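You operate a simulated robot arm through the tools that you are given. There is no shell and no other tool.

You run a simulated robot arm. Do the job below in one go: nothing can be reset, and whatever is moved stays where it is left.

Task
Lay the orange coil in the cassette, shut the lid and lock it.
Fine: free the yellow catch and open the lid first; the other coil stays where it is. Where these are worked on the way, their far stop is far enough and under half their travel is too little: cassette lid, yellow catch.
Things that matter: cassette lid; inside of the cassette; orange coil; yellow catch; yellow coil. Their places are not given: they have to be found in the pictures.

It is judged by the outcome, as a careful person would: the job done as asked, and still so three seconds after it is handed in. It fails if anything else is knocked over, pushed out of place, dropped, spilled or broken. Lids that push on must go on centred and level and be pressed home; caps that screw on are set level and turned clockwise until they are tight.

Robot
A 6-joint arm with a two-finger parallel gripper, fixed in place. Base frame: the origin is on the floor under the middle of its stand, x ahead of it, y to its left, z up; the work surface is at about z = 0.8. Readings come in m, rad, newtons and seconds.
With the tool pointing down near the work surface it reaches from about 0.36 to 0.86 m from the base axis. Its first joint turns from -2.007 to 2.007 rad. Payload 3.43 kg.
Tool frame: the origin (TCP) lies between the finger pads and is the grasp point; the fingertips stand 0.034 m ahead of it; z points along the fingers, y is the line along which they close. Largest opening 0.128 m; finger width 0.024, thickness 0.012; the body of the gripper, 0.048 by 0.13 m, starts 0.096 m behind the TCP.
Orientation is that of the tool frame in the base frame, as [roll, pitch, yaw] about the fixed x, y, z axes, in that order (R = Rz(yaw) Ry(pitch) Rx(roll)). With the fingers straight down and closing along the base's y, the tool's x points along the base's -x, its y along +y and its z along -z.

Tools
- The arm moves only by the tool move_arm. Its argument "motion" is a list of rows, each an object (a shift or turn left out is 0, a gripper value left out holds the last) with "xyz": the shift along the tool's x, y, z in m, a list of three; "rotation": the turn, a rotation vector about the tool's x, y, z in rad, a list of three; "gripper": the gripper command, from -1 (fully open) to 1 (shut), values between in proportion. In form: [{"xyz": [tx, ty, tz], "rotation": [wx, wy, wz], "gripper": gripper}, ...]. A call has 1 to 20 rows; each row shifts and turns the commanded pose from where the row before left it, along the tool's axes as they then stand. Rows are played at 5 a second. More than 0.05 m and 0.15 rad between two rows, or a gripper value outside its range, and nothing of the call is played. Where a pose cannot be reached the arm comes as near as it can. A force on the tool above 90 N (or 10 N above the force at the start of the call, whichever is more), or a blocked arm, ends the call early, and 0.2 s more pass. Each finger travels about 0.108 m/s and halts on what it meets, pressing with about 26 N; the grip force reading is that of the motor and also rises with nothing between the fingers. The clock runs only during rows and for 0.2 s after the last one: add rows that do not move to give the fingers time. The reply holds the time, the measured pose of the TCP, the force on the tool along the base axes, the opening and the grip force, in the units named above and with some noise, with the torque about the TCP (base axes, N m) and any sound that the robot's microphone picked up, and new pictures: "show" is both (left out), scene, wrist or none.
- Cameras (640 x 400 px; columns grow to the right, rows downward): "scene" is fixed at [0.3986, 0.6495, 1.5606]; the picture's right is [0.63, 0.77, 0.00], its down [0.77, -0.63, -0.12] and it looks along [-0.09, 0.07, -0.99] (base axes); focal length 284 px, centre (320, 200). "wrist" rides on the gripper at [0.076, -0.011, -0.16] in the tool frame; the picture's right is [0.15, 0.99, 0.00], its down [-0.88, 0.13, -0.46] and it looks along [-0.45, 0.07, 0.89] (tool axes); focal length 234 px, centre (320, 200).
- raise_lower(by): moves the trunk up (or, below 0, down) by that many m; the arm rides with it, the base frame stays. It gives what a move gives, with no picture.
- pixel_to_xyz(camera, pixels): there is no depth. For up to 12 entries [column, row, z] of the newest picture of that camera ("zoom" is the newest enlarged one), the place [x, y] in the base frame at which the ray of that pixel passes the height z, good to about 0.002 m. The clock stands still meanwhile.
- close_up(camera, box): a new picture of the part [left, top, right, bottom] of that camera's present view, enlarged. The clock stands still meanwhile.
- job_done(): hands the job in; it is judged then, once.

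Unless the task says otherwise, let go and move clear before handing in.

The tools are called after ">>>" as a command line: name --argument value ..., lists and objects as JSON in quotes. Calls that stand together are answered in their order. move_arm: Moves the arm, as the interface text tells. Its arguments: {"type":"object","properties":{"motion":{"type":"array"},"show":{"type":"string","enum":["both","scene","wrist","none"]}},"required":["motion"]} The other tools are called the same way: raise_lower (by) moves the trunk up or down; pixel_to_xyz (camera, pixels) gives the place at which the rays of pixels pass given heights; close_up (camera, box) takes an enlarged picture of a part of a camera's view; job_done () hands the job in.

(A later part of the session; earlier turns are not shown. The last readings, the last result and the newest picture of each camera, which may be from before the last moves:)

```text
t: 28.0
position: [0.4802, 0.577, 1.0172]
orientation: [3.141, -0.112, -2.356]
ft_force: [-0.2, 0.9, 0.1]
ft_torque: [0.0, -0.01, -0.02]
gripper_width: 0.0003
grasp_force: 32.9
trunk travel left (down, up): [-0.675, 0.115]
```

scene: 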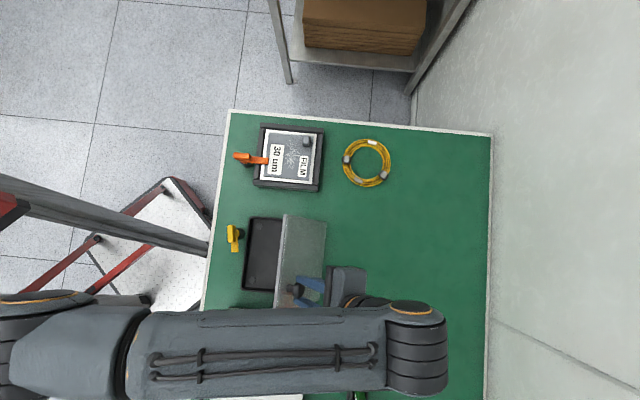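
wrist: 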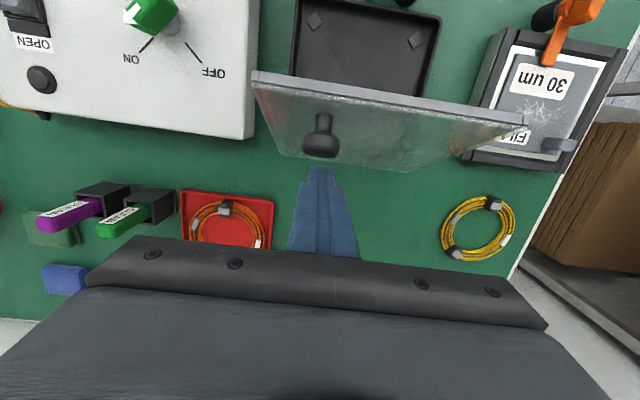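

The jaw is fully shut (0.3 mm), so the knob slipped out. The lid is still standing open in the wrist view, so its hinge seems to hold by friction. I'll check whether it stays put.

>>> move_arm --motion '[{}]'

>>> close_up --camera "scene" --box '[205, 200, 365, 300]'

>>> close_up --camera "wrist" --box '[220, 40, 540, 240]'

```text
t: 28.4
position: [0.4808, 0.5778, 1.0168]
orientation: [3.141, -0.114, -2.357]
ft_force: [-0.2, -0.6, 0.4]
ft_torque: [-0.03, 0.0, 0.03]
gripper_width: 0.0
grasp_force: 32.6
trunk travel left (down, up): [-0.675, 0.115]
```

scene: 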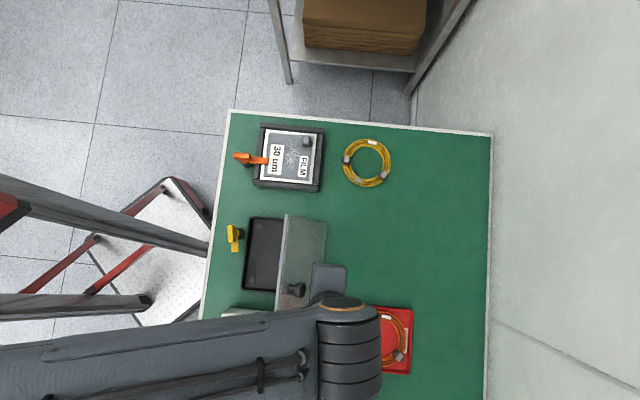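
wrist: 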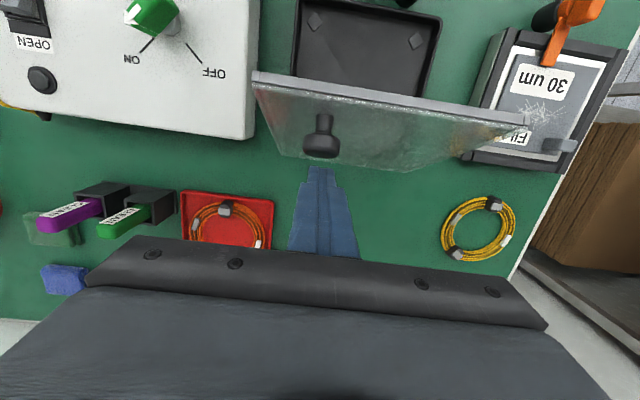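

```text
4.00 times, centred on (285, 250) of scene
```

zoom: 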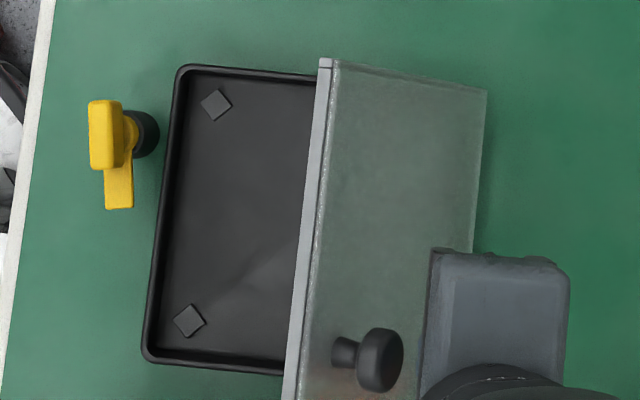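

```text
2.00 times, centred on (380, 140) of wrist
```

zoom: 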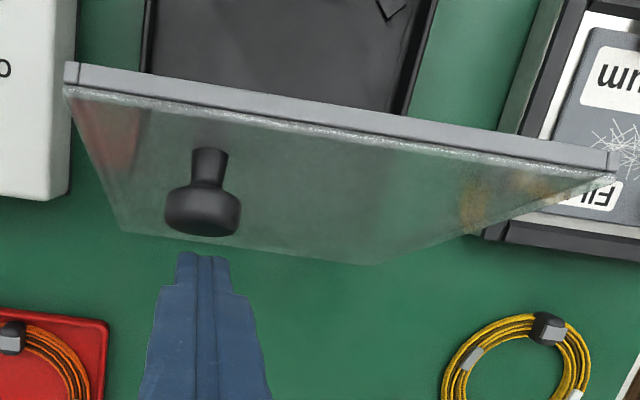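

The lid stands still at roughly 70° and the black inside of the cassette is visible in the scene view. I'll measure the lid angle from both cameras before deciding how to push it further.

>>> pixel_to_xyz --camera "scene" --pixels '[[286.5, 214.8, 0.98], [286.5, 214.8, 1.0], [286.5, 214.8, 1.02], [286.5, 214.8, 1.04], [326.5, 222.5, 0.84], [276.5, 299.5, 1.02]]'

>>> pixel_to_xyz --camera "wrist" --pixels '[[528, 117.5, 0.98], [528, 117.5, 1.0], [528, 117.5, 1.02], [528, 117.5, 1.04], [252.5, 73, 0.98], [252.5, 73, 1.02]]'

```text
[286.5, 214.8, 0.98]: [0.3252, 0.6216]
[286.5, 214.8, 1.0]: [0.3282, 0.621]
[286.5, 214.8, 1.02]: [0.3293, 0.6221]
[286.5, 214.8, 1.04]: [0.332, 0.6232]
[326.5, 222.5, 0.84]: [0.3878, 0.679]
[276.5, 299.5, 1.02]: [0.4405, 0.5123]
```

```text
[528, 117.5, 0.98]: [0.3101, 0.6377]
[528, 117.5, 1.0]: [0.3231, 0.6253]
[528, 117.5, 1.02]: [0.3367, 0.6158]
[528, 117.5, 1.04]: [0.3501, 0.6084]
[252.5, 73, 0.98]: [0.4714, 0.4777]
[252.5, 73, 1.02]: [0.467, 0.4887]
```

The lid edge is at about z=1.008, so the lid is at roughly 67° and holding by itself. I'll rise over it, come round to the inner side with the fingers shut, and get ready to push it further open.

>>> move_arm --motion '[{"xyz": [0, 0, -0.03]}, {"xyz": [0, 0, -0.035]}, {"xyz": [0, 0, -0.035]}, {"rotation": [0, -0.113, 0]}, {"xyz": [0.04, 0.008, 0]}, {"xyz": [0.04, 0.008, 0]}, {"xyz": [0.04, 0.008, 0]}, {"xyz": [0.04, 0.008, 0]}, {"xyz": [0.04, 0.008, 0]}, {"xyz": [0, 0, 0.035]}, {"xyz": [0, 0, 0.035]}, {"xyz": [0, 0, 0.03]}, {}]'

```text
t: 31.2
position: [0.3175, 0.4709, 1.0144]
orientation: [-3.141, 0.001, -2.355]
ft_force: [-0.2, 0.1, -0.3]
ft_torque: [0.02, -0.01, 0.0]
gripper_width: 0.0
grasp_force: 33.1
trunk travel left (down, up): [-0.675, 0.115]
```

scene: 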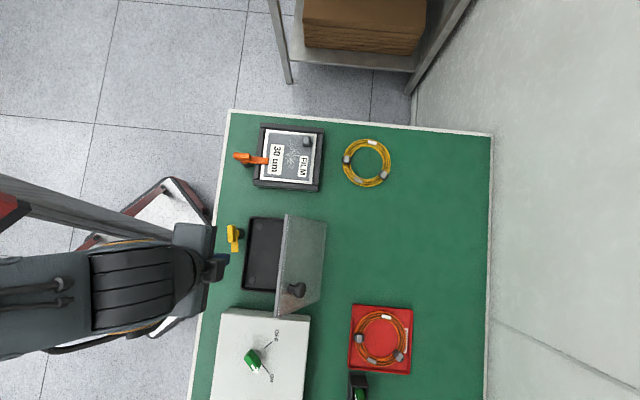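
wrist: 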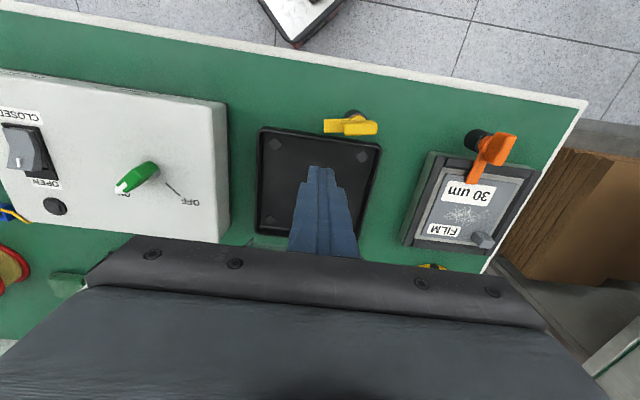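

The hand is on the inner side of the lid with the tips at z≈0.98. I'll go down a little and move outwards until the fingers touch the lid, then push slowly.

>>> move_arm --motion '[{"xyz": [0, 0, 0.02]}, {"xyz": [-0.03, 0, 0]}, {"xyz": [-0.03, 0, 0]}, {"xyz": [-0.025, 0, 0]}, {"xyz": [-0.01, 0, 0]}, {"xyz": [-0.01, 0, 0]}, {"xyz": [-0.01, 0, 0]}, {"xyz": [-0.01, 0, 0]}, {}]'

```text
t: 33.2
position: [0.4054, 0.5599, 0.9952]
orientation: [-3.141, -0.002, -2.356]
ft_force: [-0.1, 0.2, -0.5]
ft_torque: [-0.02, -0.01, -0.03]
gripper_width: 0.0002
grasp_force: 33.0
trunk travel left (down, up): [-0.675, 0.115]
```

scene: 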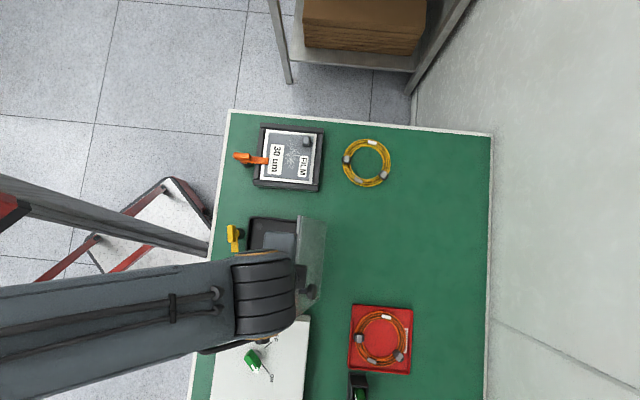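
wrist: 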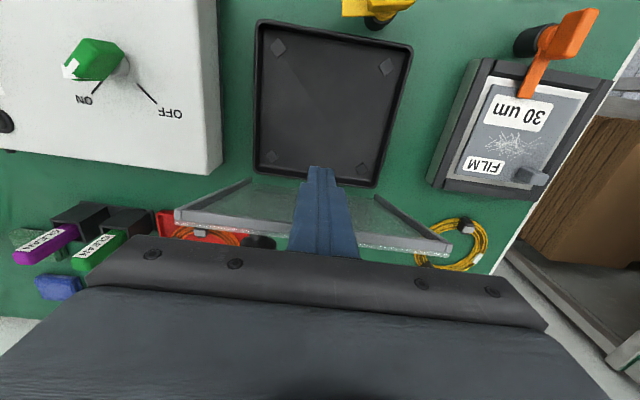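

The lid is moving outwards with hardly any force; its edge is now near scene (298,220). I'll keep pushing slowly.

>>> move_arm --motion '[{"xyz": [-0.012, 0, 0]}, {"xyz": [-0.012, 0, 0]}, {"xyz": [-0.012, 0, 0]}, {"xyz": [-0.012, 0, 0]}, {"xyz": [-0.012, 0, 0]}, {}]'

```text
t: 34.6
position: [0.4499, 0.6027, 0.9953]
orientation: [-3.141, -0.001, -2.355]
ft_force: [-0.5, 0.2, -0.6]
ft_torque: [-0.01, 0.04, 0.0]
gripper_width: 0.0002
grasp_force: 32.7
trunk travel left (down, up): [-0.675, 0.115]
```

scene: 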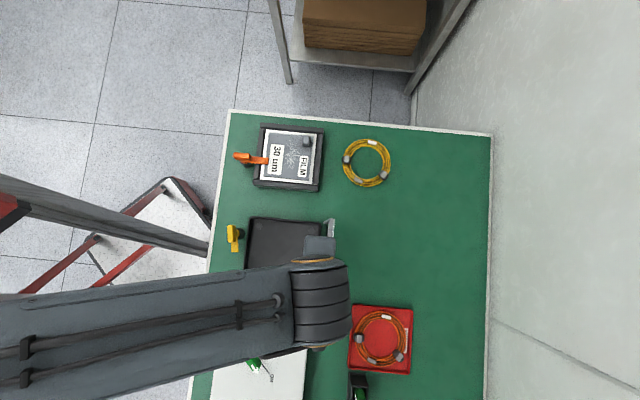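
wrist: 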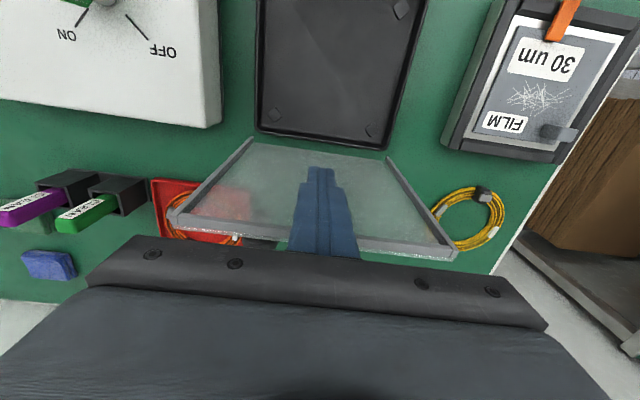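

The lid is now near vertical, with very little force. I'll push on in small steps to find the far stop.

>>> move_arm --motion '[{"xyz": [-0.01, 0, 0]}, {"xyz": [-0.01, 0, 0]}, {}]'

>>> close_up --camera "scene" --box '[240, 190, 400, 290]'

```text
t: 35.4
position: [0.4636, 0.6157, 0.994]
orientation: [-3.141, -0.002, -2.357]
ft_force: [0.1, -0.1, 0.5]
ft_torque: [0.04, 0.0, 0.02]
gripper_width: 0.0
grasp_force: 33.6
trunk travel left (down, up): [-0.675, 0.115]
```

scene: 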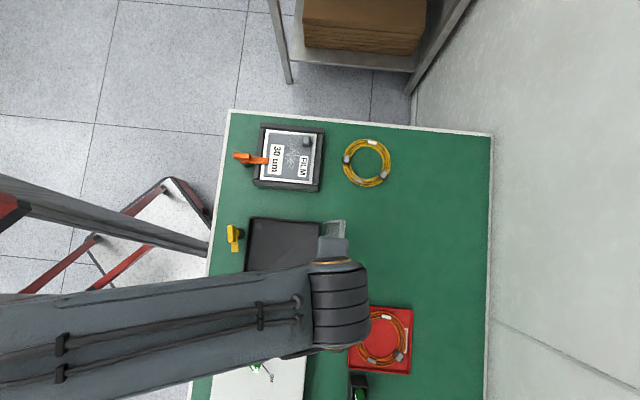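
wrist: 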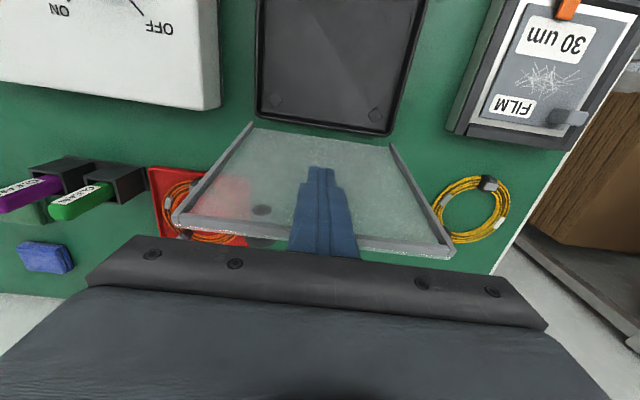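

```text
4.00 times, centred on (320, 240) of scene
```

zoom: 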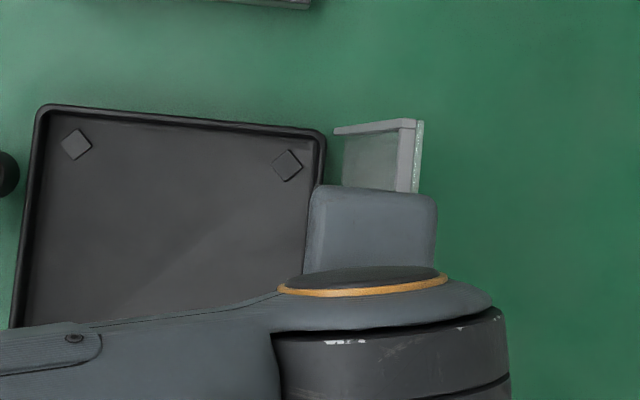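

The lid edge is now at about scene (342,220), roughly 100° open, and still moves freely. I'll push a little more to see if a stop comes.

>>> move_arm --motion '[{"xyz": [-0.008, 0, 0]}, {"xyz": [-0.008, 0, 0]}, {}]'

>>> close_up --camera "scene" --box '[240, 190, 400, 290]'

```text
t: 36.2
position: [0.4747, 0.6273, 0.995]
orientation: [3.141, -0.003, -2.355]
ft_force: [-4.5, -5.4, -0.6]
ft_torque: [-0.17, 0.16, 0.01]
gripper_width: 0.0
grasp_force: 33.7
trunk travel left (down, up): [-0.675, 0.115]
```

scene: 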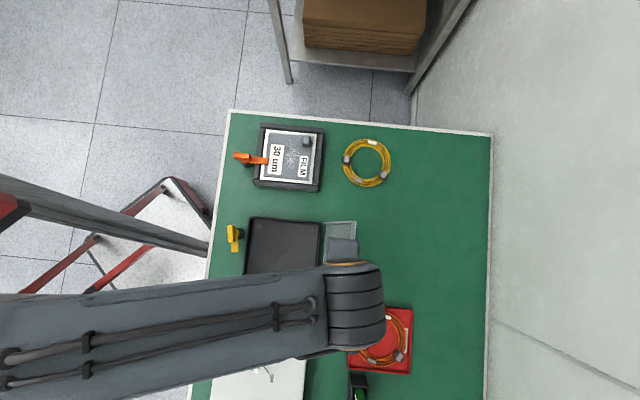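
wrist: 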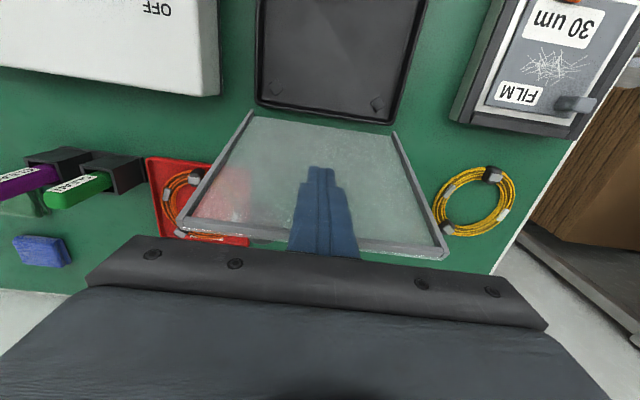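

```text
4.00 times, centred on (320, 240) of scene
```

zoom: 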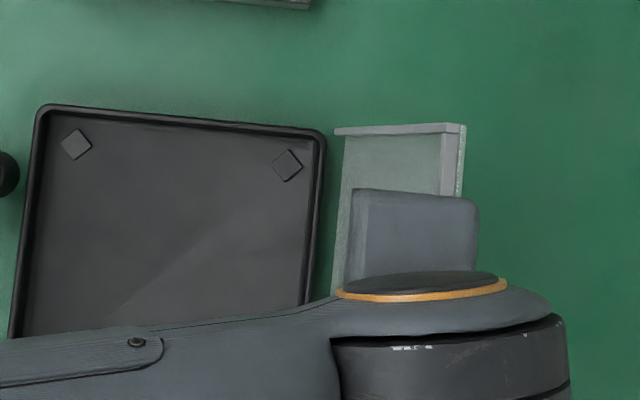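

A light resisting force (about 7 N) has appeared at roughly 108°. A small extra push will show whether this is the stop.

>>> move_arm --motion '[{"xyz": [-0.006, 0, 0]}, {}]' --show "scene"

```text
t: 36.8
position: [0.4748, 0.628, 0.9946]
orientation: [-3.141, -0.01, -2.355]
ft_force: [-35.6, -35.0, 5.3]
ft_torque: [-0.88, 1.38, -0.14]
gripper_width: 0.0
grasp_force: 32.8
trunk travel left (down, up): [-0.675, 0.115]
```

scene: 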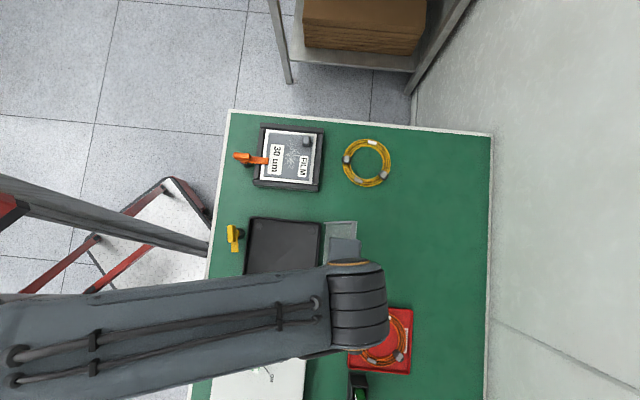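

The force jumped to 50 N with no further travel, so the lid is at its far stop (about 108°). I'll back off, rise well clear, turn the hand and move over the near side of the orange coil with a slight outward tilt for reach.

>>> move_arm --motion '[{"xyz": [0.03, 0, 0]}, {"xyz": [0, 0, -0.035]}, {"xyz": [0, 0, -0.035]}, {"xyz": [0, 0, -0.035]}, {"xyz": [0, 0, -0.035]}, {"rotation": [0, 0, -0.1133]}, {"rotation": [0, 0, -0.1133]}, {"rotation": [0, 0, -0.1133]}, {"rotation": [0, 0, -0.1133]}, {"rotation": [0, 0, -0.1133]}, {"rotation": [0, 0, -0.1133]}, {"rotation": [0, 0, -0.1133]}, {"rotation": [0, 0, -0.1133]}, {}]'

```text
t: 39.8
position: [0.4576, 0.6107, 1.1348]
orientation: [-3.141, -0.002, -1.449]
ft_force: [-0.8, 0.0, -0.6]
ft_torque: [0.0, 0.0, -0.01]
gripper_width: 0.0002
grasp_force: 32.7
trunk travel left (down, up): [-0.675, 0.115]
```

scene: 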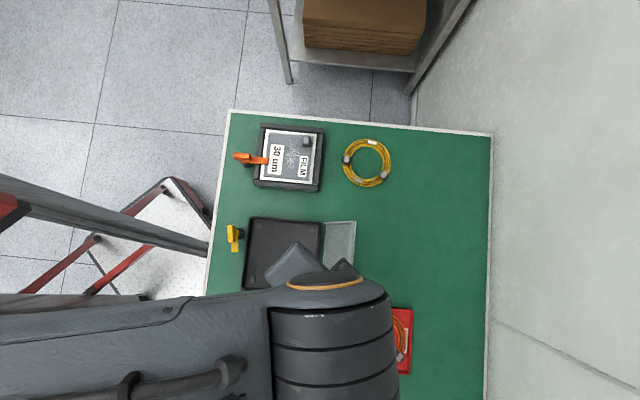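
wrist: 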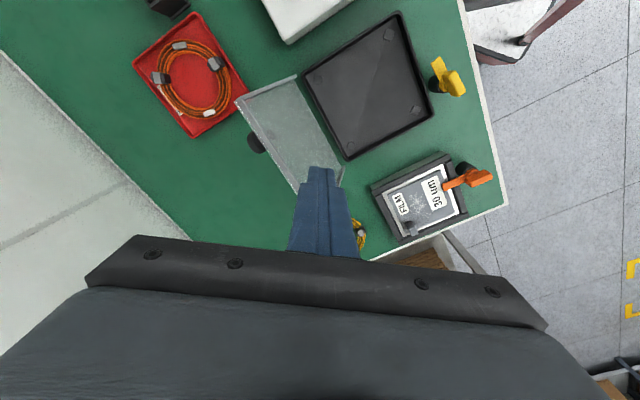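

The lid stays open by itself. Now I'll tilt the hand a little outward, move across at this height to the near rim of the orange coil, then go down part way with the fingers opening for a look.

>>> move_arm --motion '[{"rotation": [0.1248, -0.0832, 0]}, {"xyz": [0.0082, -0.0364, 0.0039]}, {"xyz": [0.0082, -0.0364, 0.0039]}, {"xyz": [0.0082, -0.0364, 0.0039]}, {"xyz": [0.0082, -0.0364, 0.0039]}, {"xyz": [0.0082, -0.0364, 0.0039]}, {"gripper": 0.1}, {"gripper": 0.1}, {"xyz": [0.0033, 0.005, 0.0395]}, {"xyz": [0.0033, 0.005, 0.0395]}, {}]'

>>> close_up --camera "wrist" --box '[200, 60, 440, 210]'

```text
t: 42.2
position: [0.6434, 0.5922, 1.0553]
orientation: [-3.017, 0.082, -1.444]
ft_force: [0.2, 0.2, -0.5]
ft_torque: [0.01, 0.02, 0.0]
gripper_width: 0.0576
grasp_force: 0.1
trunk travel left (down, up): [-0.675, 0.115]
```

scene: 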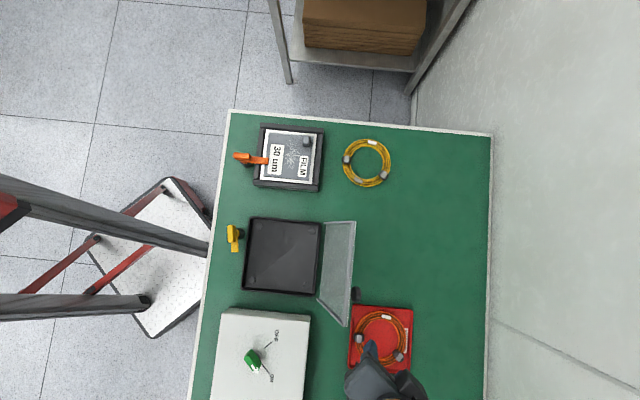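
wrist: 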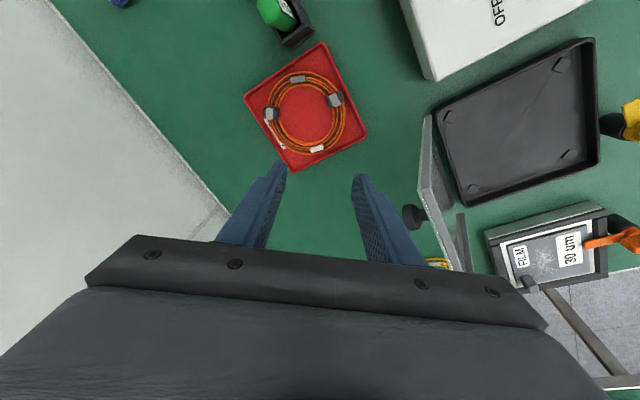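

```text
2.67 times, centred on (320, 135) of wrist
```

zoom: 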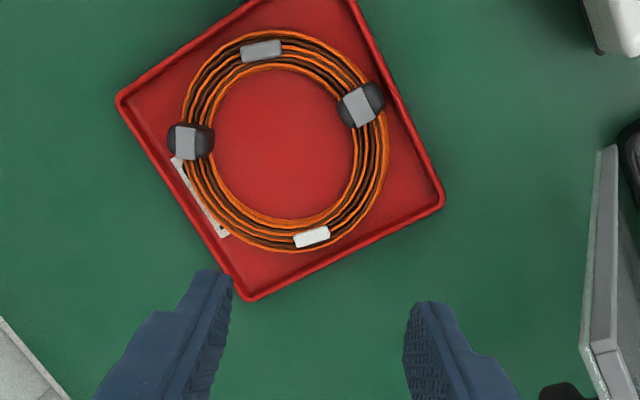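

The wrist view shows the coil clearly, with a clear stretch of bundle around zoom (367,172), between the strap at (361,103) and the white tag at (311,236), facing the tray corner. I'll get its coordinates and height.

>>> pixel_to_xyz --camera "wrist" --pixels '[[306.5, 113.25, 0.8], [306.5, 113.25, 0.82], [306.5, 113.25, 0.84], [331.9, 122.4, 0.815], [337.6, 124.5, 0.815], [343.2, 126.5, 0.815], [335.4, 98.6, 0.82], [316.6, 148.5, 0.815], [364.2, 135, 0.81], [410, 217, 0.95], [429, 120, 1.01]]'

>>> close_up --camera "scene" --box '[330, 290, 430, 390]'

```text
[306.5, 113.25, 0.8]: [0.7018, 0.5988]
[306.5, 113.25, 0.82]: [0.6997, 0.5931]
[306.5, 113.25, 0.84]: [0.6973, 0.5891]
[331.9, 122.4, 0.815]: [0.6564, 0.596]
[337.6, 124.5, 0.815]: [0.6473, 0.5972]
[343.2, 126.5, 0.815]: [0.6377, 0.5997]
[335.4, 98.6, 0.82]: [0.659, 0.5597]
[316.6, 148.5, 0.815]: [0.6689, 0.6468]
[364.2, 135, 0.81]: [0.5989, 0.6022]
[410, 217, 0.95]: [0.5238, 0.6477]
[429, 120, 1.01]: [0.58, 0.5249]
```

```text
4.00 times, centred on (380, 340) of scene
```

zoom: 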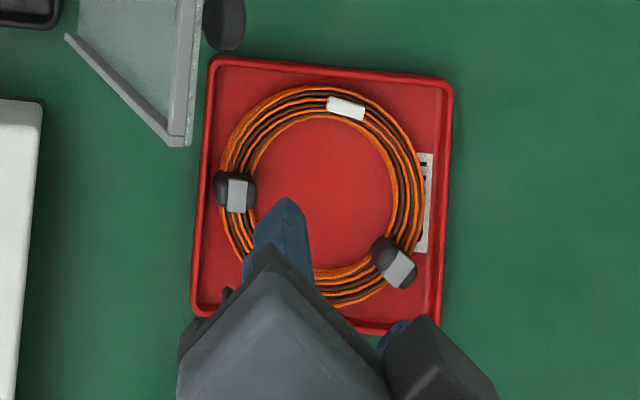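

The coil centre is about (0.700,0.599) low in the tray, and the bundle facing the near tray corner (at about (0.595,0.600)) has room on both sides for the fingers. To keep the hand clear of the open lid's top corner (about (0.558,0.576,1.015)), I'll close along base x, lean the fingers outward about the closing axis, and go down part way.

>>> move_arm --motion '[{"rotation": [-0.0624, -0.108, 0.017], "gripper": 0.44}, {"rotation": [-0.0624, -0.108, 0.017]}, {"xyz": [0.0084, -0.0005, 0.0288]}, {"xyz": [0.0084, -0.0005, 0.0288]}, {"xyz": [0.0084, -0.0005, 0.0288]}, {"xyz": [0.0084, -0.0005, 0.0288]}, {}]'

>>> close_up --camera "wrist" --box '[200, 60, 440, 210]'

>>> close_up --camera "scene" --box '[300, 280, 440, 400]'

```text
t: 43.8
position: [0.6475, 0.5942, 0.9336]
orientation: [3.136, 0.302, -1.465]
ft_force: [0.5, 0.2, -0.2]
ft_torque: [-0.02, 0.03, 0.0]
gripper_width: 0.0355
grasp_force: 0.1
trunk travel left (down, up): [-0.675, 0.115]
```

scene: 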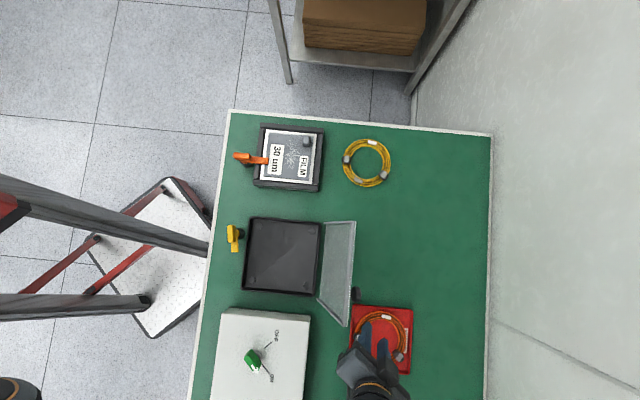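
wrist: 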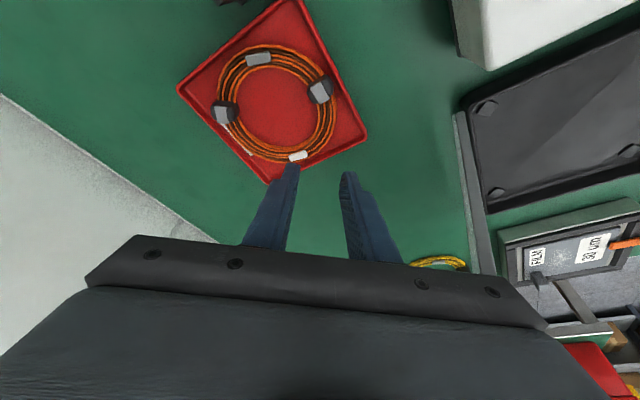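

```text
2.67 times, centred on (320, 135) of wrist
```

zoom: 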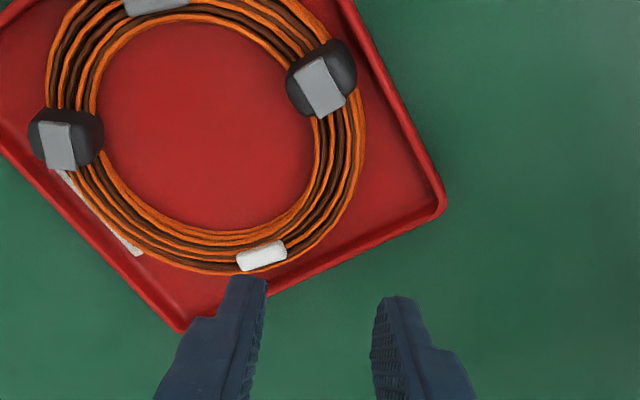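

```text
3.33 times, centred on (370, 340) of scene
```

zoom: 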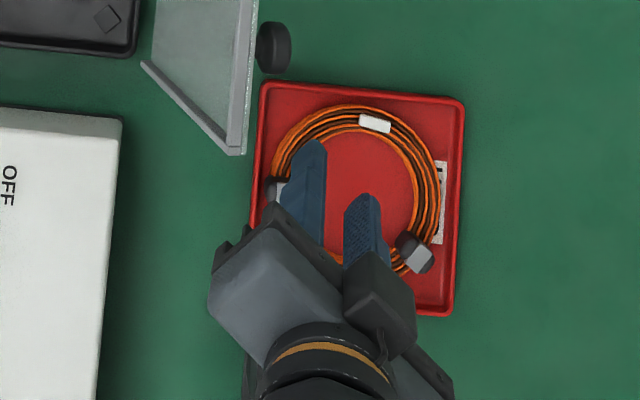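

Reach is fine here. I'll locate the free bundle section at zoom (335,180), plus its inner and outer edges and the tray corner at (440,205).

>>> pixel_to_xyz --camera "wrist" --pixels '[[318.1, 124.5, 0.81], [325.6, 127.5, 0.81], [333.9, 130.5, 0.81], [325.6, 127.5, 0.82], [321.1, 93, 0.82], [298.3, 155.6, 0.815], [224.4, 112.5, 0.82], [365, 137, 0.815], [362, 136, 0.805]]'

>>> close_up --camera "wrist" --box '[270, 70, 390, 180]'

```text
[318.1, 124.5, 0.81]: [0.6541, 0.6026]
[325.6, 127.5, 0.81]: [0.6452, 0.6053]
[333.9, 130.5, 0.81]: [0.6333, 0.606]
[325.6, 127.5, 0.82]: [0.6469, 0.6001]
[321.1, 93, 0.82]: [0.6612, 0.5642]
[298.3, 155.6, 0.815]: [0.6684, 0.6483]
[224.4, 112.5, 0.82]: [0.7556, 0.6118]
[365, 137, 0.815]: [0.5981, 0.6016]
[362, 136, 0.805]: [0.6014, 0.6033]
```

```text
3.64 times, centred on (330, 125) of wrist
```

zoom: 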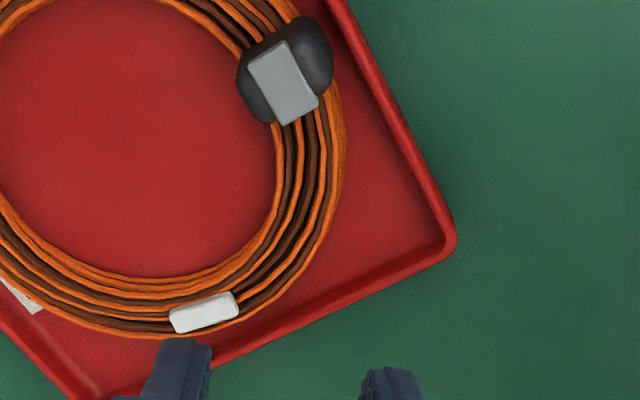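

I want to be sure the outer finger has room beside the tray walls, so I'll get coordinates along both inner walls and the bundle edges from this closer view.

>>> pixel_to_xyz --camera "zoom" --pixels '[[375, 80, 0.812], [415, 175, 0.812], [400, 268, 0.812], [330, 300, 0.812], [438, 240, 0.812], [275, 190, 0.812], [340, 190, 0.812], [268, 225, 0.812], [325, 225, 0.812], [285, 120, 0.815], [238, 300, 0.812], [345, 150, 0.812]]'

```text
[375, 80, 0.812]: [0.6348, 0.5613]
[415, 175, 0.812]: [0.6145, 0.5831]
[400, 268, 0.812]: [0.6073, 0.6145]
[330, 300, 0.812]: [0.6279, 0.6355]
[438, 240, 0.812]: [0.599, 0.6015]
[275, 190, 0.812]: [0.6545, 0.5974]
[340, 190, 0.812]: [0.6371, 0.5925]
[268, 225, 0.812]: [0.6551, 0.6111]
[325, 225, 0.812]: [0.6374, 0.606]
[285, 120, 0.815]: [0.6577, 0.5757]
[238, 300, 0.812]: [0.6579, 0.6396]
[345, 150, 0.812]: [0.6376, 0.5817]
```

The bundle spans x≈0.637–0.655 here, and the tray walls leave more than 10 mm on each side of the outer finger. I'll go down with the fingers straddling the bundle, stopping just above the tray floor.

>>> move_arm --motion '[{"xyz": [0.0075, 0.0002, 0.0207]}, {"xyz": [0.0075, 0.0002, 0.0207]}, {"xyz": [0.0075, 0.0002, 0.0207]}, {}]'

>>> close_up --camera "wrist" --box '[240, 90, 400, 210]'

>>> close_up --camera "scene" --box '[300, 280, 440, 400]'

```text
t: 44.8
position: [0.6474, 0.5919, 0.8692]
orientation: [3.137, 0.3, -1.465]
ft_force: [0.5, 1.0, 0.0]
ft_torque: [0.01, 0.0, 0.02]
gripper_width: 0.0357
grasp_force: 0.1
trunk travel left (down, up): [-0.675, 0.115]
```

scene: 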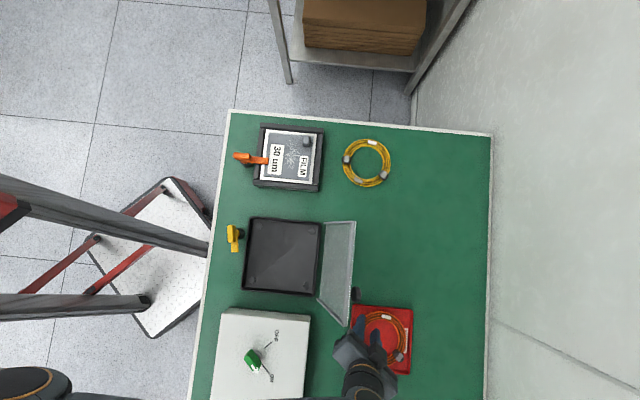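
wrist: 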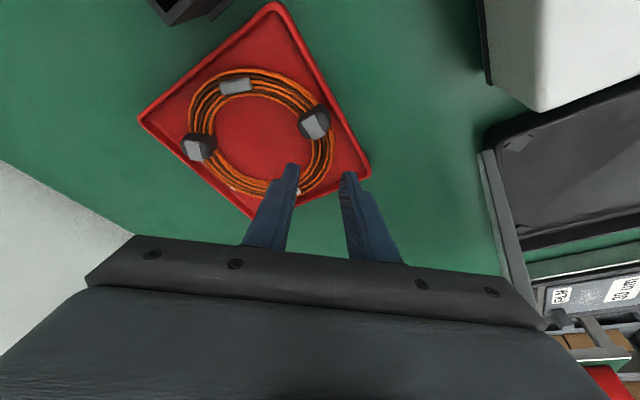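

```text
3.33 times, centred on (320, 150) of wrist
```

zoom: 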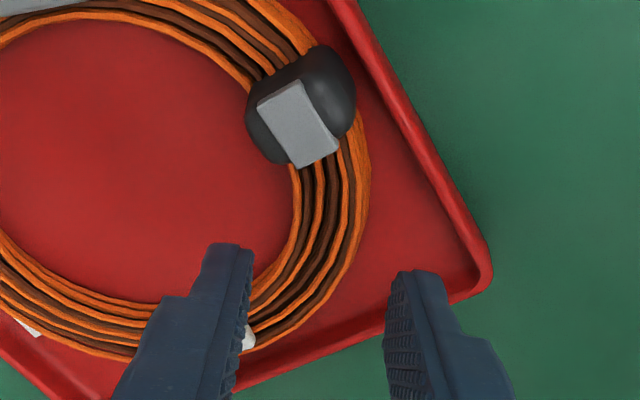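

```text
3.33 times, centred on (370, 340) of scene
```

zoom: 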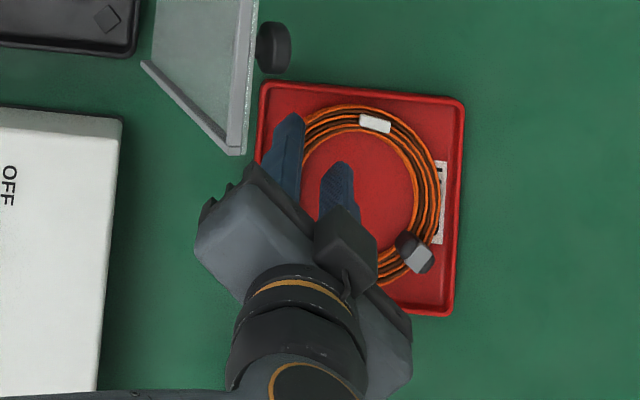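

The fingers straddle the free bundle section between the strap and the white tag. I'll go down the last 23 mm in small steps.

>>> move_arm --motion '[{"xyz": [0.0022, 0, 0.0055]}, {"xyz": [0.0022, 0, 0.0055]}, {"xyz": [0.0022, 0, 0.0055]}, {"xyz": [0.0022, 0, 0.0055]}, {}]'

>>> close_up --camera "wrist" --box '[240, 90, 400, 210]'

>>> close_up --camera "scene" --box '[300, 280, 440, 400]'

```text
t: 46.0
position: [0.6461, 0.5894, 0.8448]
orientation: [3.135, 0.299, -1.467]
ft_force: [0.9, 0.5, 0.2]
ft_torque: [-0.03, 0.02, -0.03]
gripper_width: 0.0358
grasp_force: 0.0
trunk travel left (down, up): [-0.675, 0.115]
```

scene: 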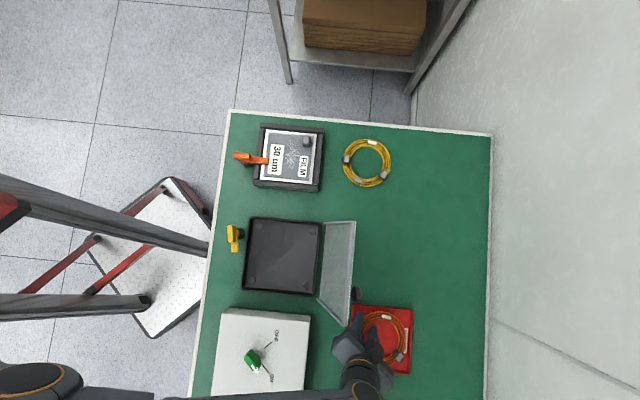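
wrist: 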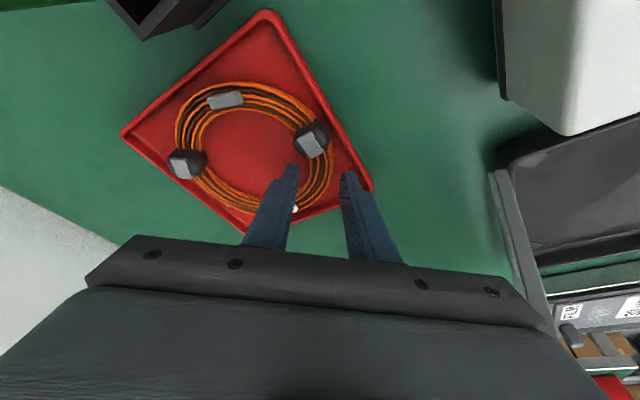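

```text
3.33 times, centred on (320, 150) of wrist
```

zoom: 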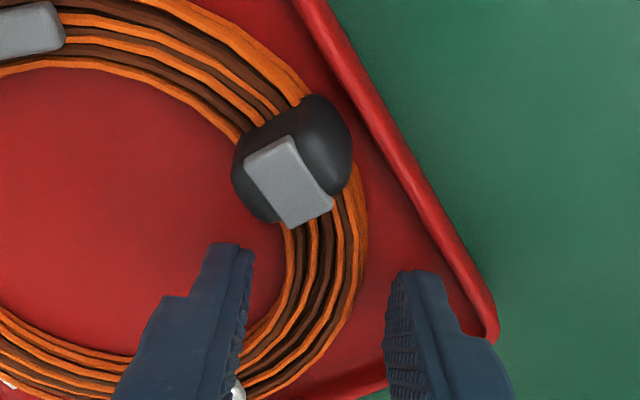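

```text
3.33 times, centred on (370, 340) of scene
```

zoom: 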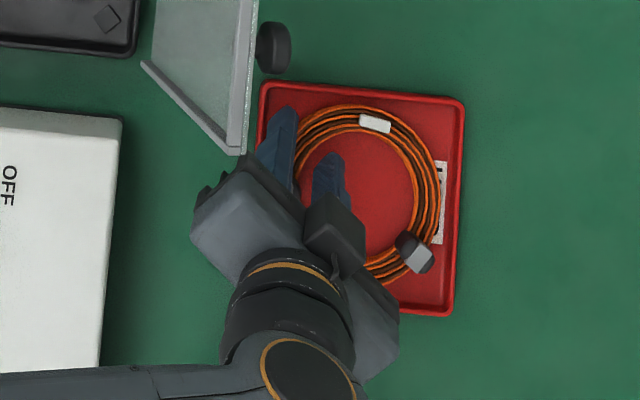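

There's no contact force yet at z=0.845. I'll ease down another few millimetres to get a deeper grip, watching the vertical force.

>>> move_arm --motion '[{"xyz": [0.0006, 0, 0.0019]}, {"xyz": [0.0006, 0, 0.0019]}, {}]' --show "none"

```text
t: 46.8
position: [0.6449, 0.5899, 0.8417]
orientation: [3.136, 0.302, -1.466]
ft_force: [0.7, 0.3, 1.7]
ft_torque: [-0.04, -0.07, 0.02]
gripper_width: 0.0357
grasp_force: 0.1
trunk travel left (down, up): [-0.675, 0.115]
```

>>> move_arm --motion '[{"xyz": [0.0005, 0, 0.0015]}, {}]' --show "none"

```text
t: 47.4
position: [0.6453, 0.5891, 0.8405]
orientation: [3.138, 0.3, -1.463]
ft_force: [-0.4, -1.7, 11.1]
ft_torque: [-0.03, -0.21, 0.03]
gripper_width: 0.0355
grasp_force: 0.0
trunk travel left (down, up): [-0.675, 0.115]
```

The tips have just touched the tray floor (11 N). I'll lift 1.5 mm and close on the bundle.

>>> move_arm --motion '[{"xyz": [-0.0006, 0, -0.0018]}, {"gripper": 0.55}, {"gripper": 0.65}, {"gripper": 0.75}, {"gripper": 0.85}, {"gripper": 1.0}, {"gripper": 1.0}]'

>>> close_up --camera "wrist" --box '[240, 90, 400, 210]'

```text
t: 49.0
position: [0.6446, 0.5891, 0.8411]
orientation: [3.136, 0.3, -1.465]
ft_force: [-1.8, 0.6, 3.9]
ft_torque: [0.06, 0.11, 0.0]
gripper_width: 0.0192
grasp_force: 25.9
trunk travel left (down, up): [-0.675, 0.115]
```

scene: 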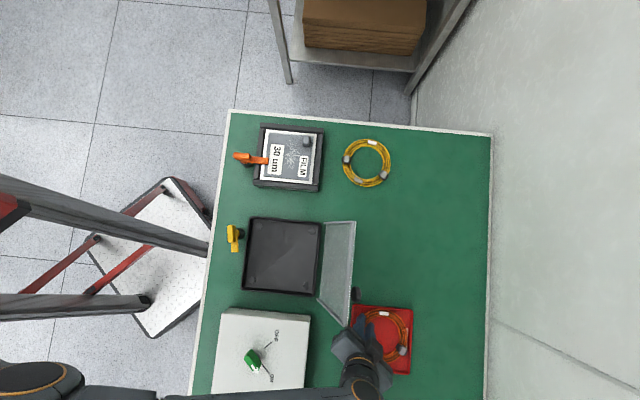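
wrist: 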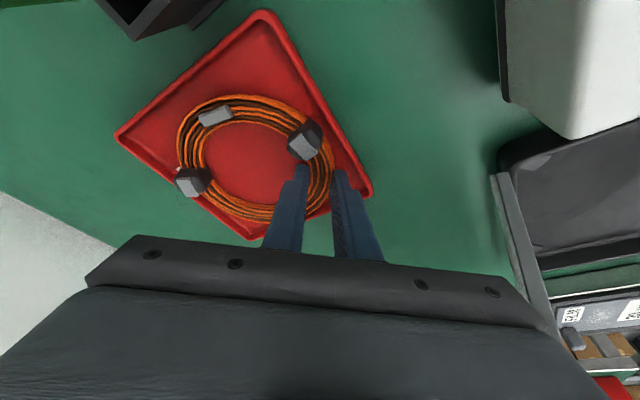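

```text
3.33 times, centred on (320, 150) of wrist
```

zoom: 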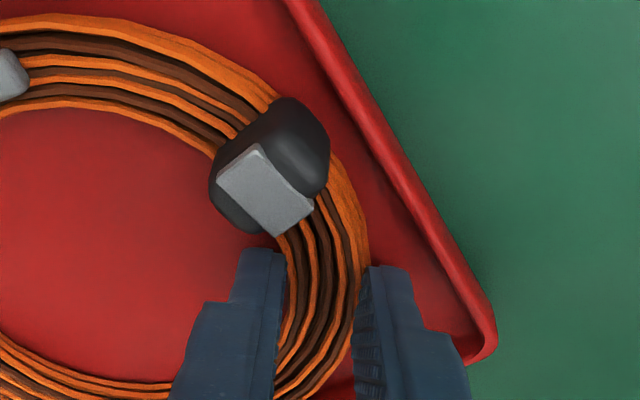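

The grip is firm on the bundle (19 mm, 26 N). I'll lift straight up a few centimetres and check the coil comes along and the tray stays.

>>> move_arm --motion '[{"xyz": [-0.003, 0, -0.0095]}, {"xyz": [-0.0045, 0, -0.0143]}, {"xyz": [-0.006, 0, -0.0191]}, {"xyz": [-0.006, 0, -0.0191]}, {}]'

>>> close_up --camera "scene" --box '[300, 280, 440, 400]'

>>> close_up --camera "wrist" --box '[120, 0, 440, 210]'

```text
t: 50.2
position: [0.6471, 0.5885, 0.9068]
orientation: [3.135, 0.3, -1.466]
ft_force: [0.6, 0.2, -0.4]
ft_torque: [0.0, 0.04, -0.02]
gripper_width: 0.0189
grasp_force: 25.7
trunk travel left (down, up): [-0.675, 0.115]
```

scene: 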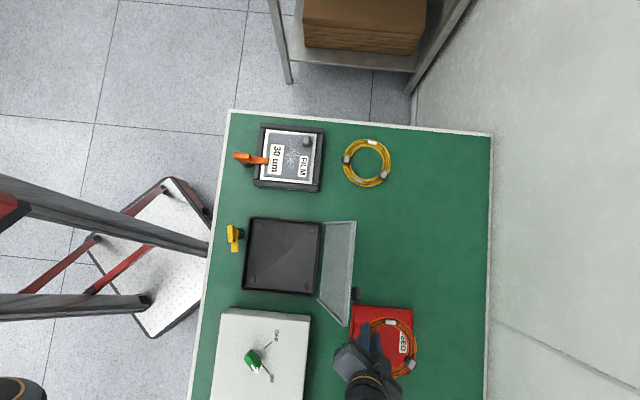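
wrist: 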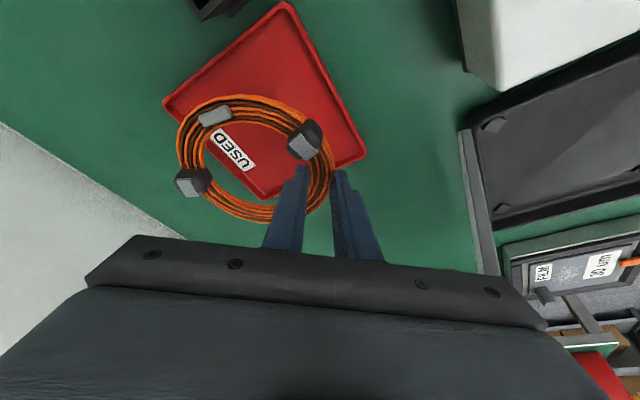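

```text
3.33 times, centred on (370, 340) of scene
```

zoom: 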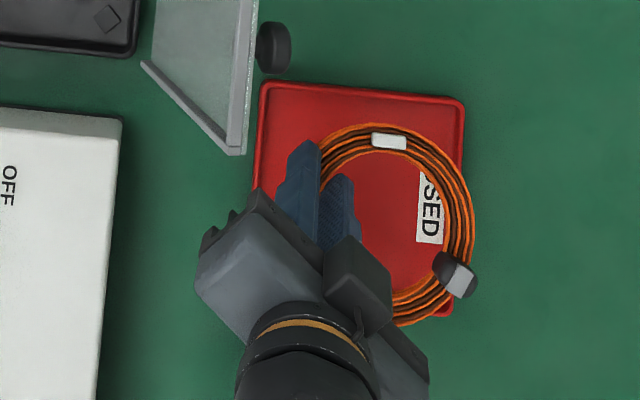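

```text
1.90 times, centred on (280, 105) of wrist
```

zoom: 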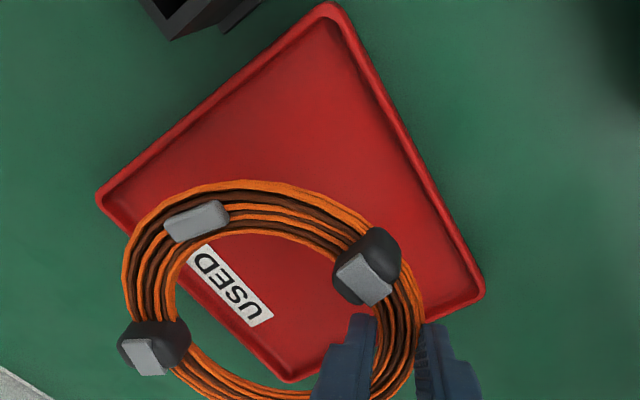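

The coil came up level in the grip and the tray stayed put. To carry it over the open lid without overreaching, I'll raise the trunk, which lifts the whole arm straight up.

>>> raise_lower --by 0.11

```text
t: 51.6
position: [0.6459, 0.5909, 1.0171]
orientation: [3.138, 0.3, -1.466]
ft_force: [0.4, -0.5, -0.9]
ft_torque: [0.02, 0.02, 0.02]
gripper_width: 0.0188
grasp_force: 26.2
trunk travel left (down, up): [-0.785, 0.005]
```

The trunk is up and the coil is still held at 18.8 mm. I'll raise the arm a further 9 cm so the coil clears the lid top (z≈1.015), then check the view.

>>> move_arm --motion '[{"xyz": [-0.0059, 0, -0.0191]}, {"xyz": [-0.0089, 0, -0.0286]}, {"xyz": [-0.0089, 0, -0.0286]}, {"xyz": [-0.0059, 0, -0.0191]}, {}]'

>>> close_up --camera "scene" --box '[220, 195, 360, 305]'

>>> close_up --camera "scene" --box '[300, 280, 440, 400]'

```text
t: 52.8
position: [0.6444, 0.5917, 1.1175]
orientation: [3.137, 0.298, -1.467]
ft_force: [0.1, 0.0, -1.2]
ft_torque: [-0.02, 0.01, -0.01]
gripper_width: 0.0187
grasp_force: 26.1
trunk travel left (down, up): [-0.785, 0.005]
```

scene: 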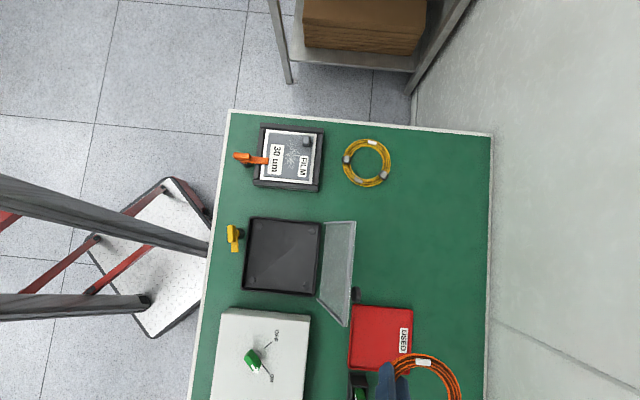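
wrist: 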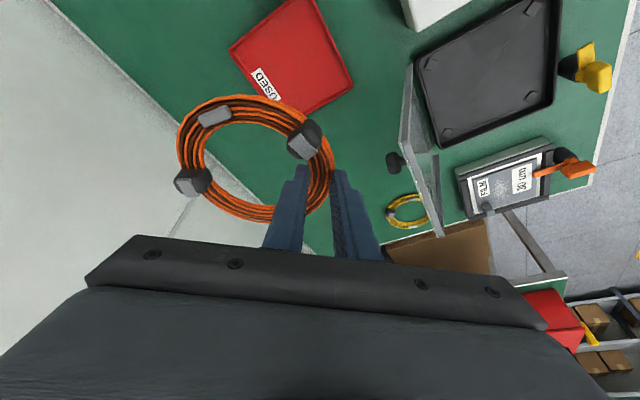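

```text
3.64 times, centred on (290, 250) of scene
```

zoom: 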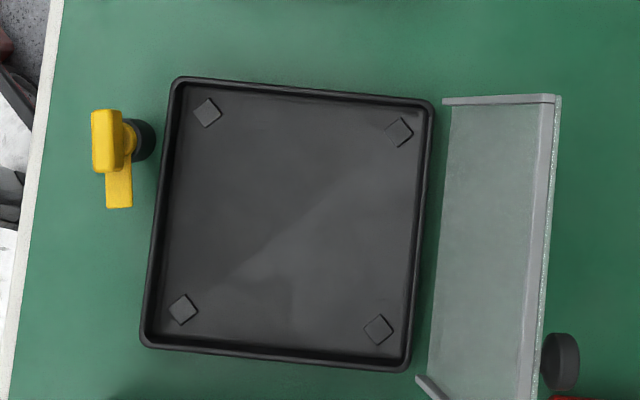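

```text
3.33 times, centred on (370, 340) of scene
```

zoom: 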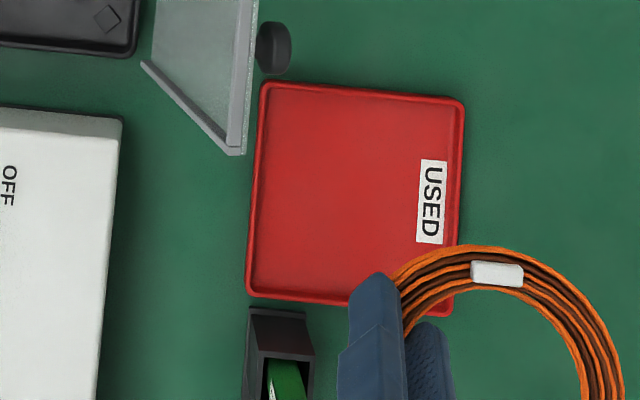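

The coil is clear and the cassette's inside is fully visible: a black tray with four small diamond pads near the corners. I'll measure the tray rim and pads to get the centre for placing.

>>> pixel_to_xyz --camera "scene" --pixels '[[250.2, 217.0, 0.83], [321.0, 223.4, 0.83], [314.2, 296.7, 0.83], [241.1, 289.8, 0.83], [259.0, 225.8, 0.806], [311.7, 231.3, 0.806], [305.9, 285.4, 0.806], [252.4, 280.2, 0.806]]'

>>> close_up --camera "wrist" --box '[380, 0, 580, 160]'

>>> close_up --camera "wrist" --box '[150, 70, 390, 250]'

```text
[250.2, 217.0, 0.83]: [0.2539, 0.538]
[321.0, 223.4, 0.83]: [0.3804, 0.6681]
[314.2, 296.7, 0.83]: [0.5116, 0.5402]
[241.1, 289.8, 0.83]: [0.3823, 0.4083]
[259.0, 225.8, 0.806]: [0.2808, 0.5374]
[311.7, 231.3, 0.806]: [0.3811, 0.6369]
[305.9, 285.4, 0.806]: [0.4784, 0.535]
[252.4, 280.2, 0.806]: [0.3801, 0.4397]
```

```text
2.50 times, centred on (480, 80) of wrist
```

zoom: 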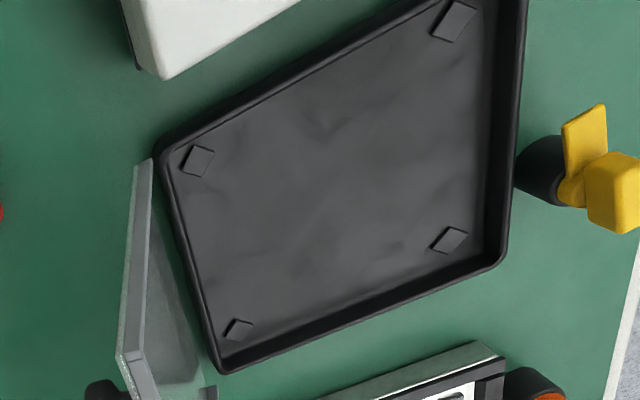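

```text
2.22 times, centred on (270, 160) of wrist
```

zoom: 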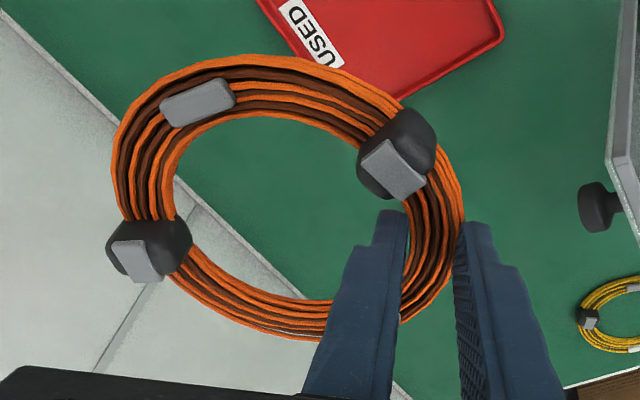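

The tray centre comes out at (0.381,0.538), with about 0.086 m from the centre to each inner wall, so the 0.067 m coil fits inside the pads. Now I'll measure where the coil's centre sits relative to the hand.

>>> pixel_to_xyz --camera "wrist" --pixels '[[175.4, 144.2, 1.09], [335.3, 164.5, 1.09], [247.7, 94.7, 1.09], [243, 222.2, 1.09], [255.4, 158.9, 1.09], [336.6, 143, 1.095], [216, 182, 1.095]]'

>>> pixel_to_xyz --camera "scene" --pixels '[[462, 395, 1.09], [425, 354, 1.09], [422, 362, 1.095]]'

```text
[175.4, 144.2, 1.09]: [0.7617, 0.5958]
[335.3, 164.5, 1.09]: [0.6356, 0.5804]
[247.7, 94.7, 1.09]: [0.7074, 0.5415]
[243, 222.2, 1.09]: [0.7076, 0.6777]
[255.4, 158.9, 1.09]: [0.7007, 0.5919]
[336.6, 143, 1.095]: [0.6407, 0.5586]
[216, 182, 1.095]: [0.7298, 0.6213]
```

```text
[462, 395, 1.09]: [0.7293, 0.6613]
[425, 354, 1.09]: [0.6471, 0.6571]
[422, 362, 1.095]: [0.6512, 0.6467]
```

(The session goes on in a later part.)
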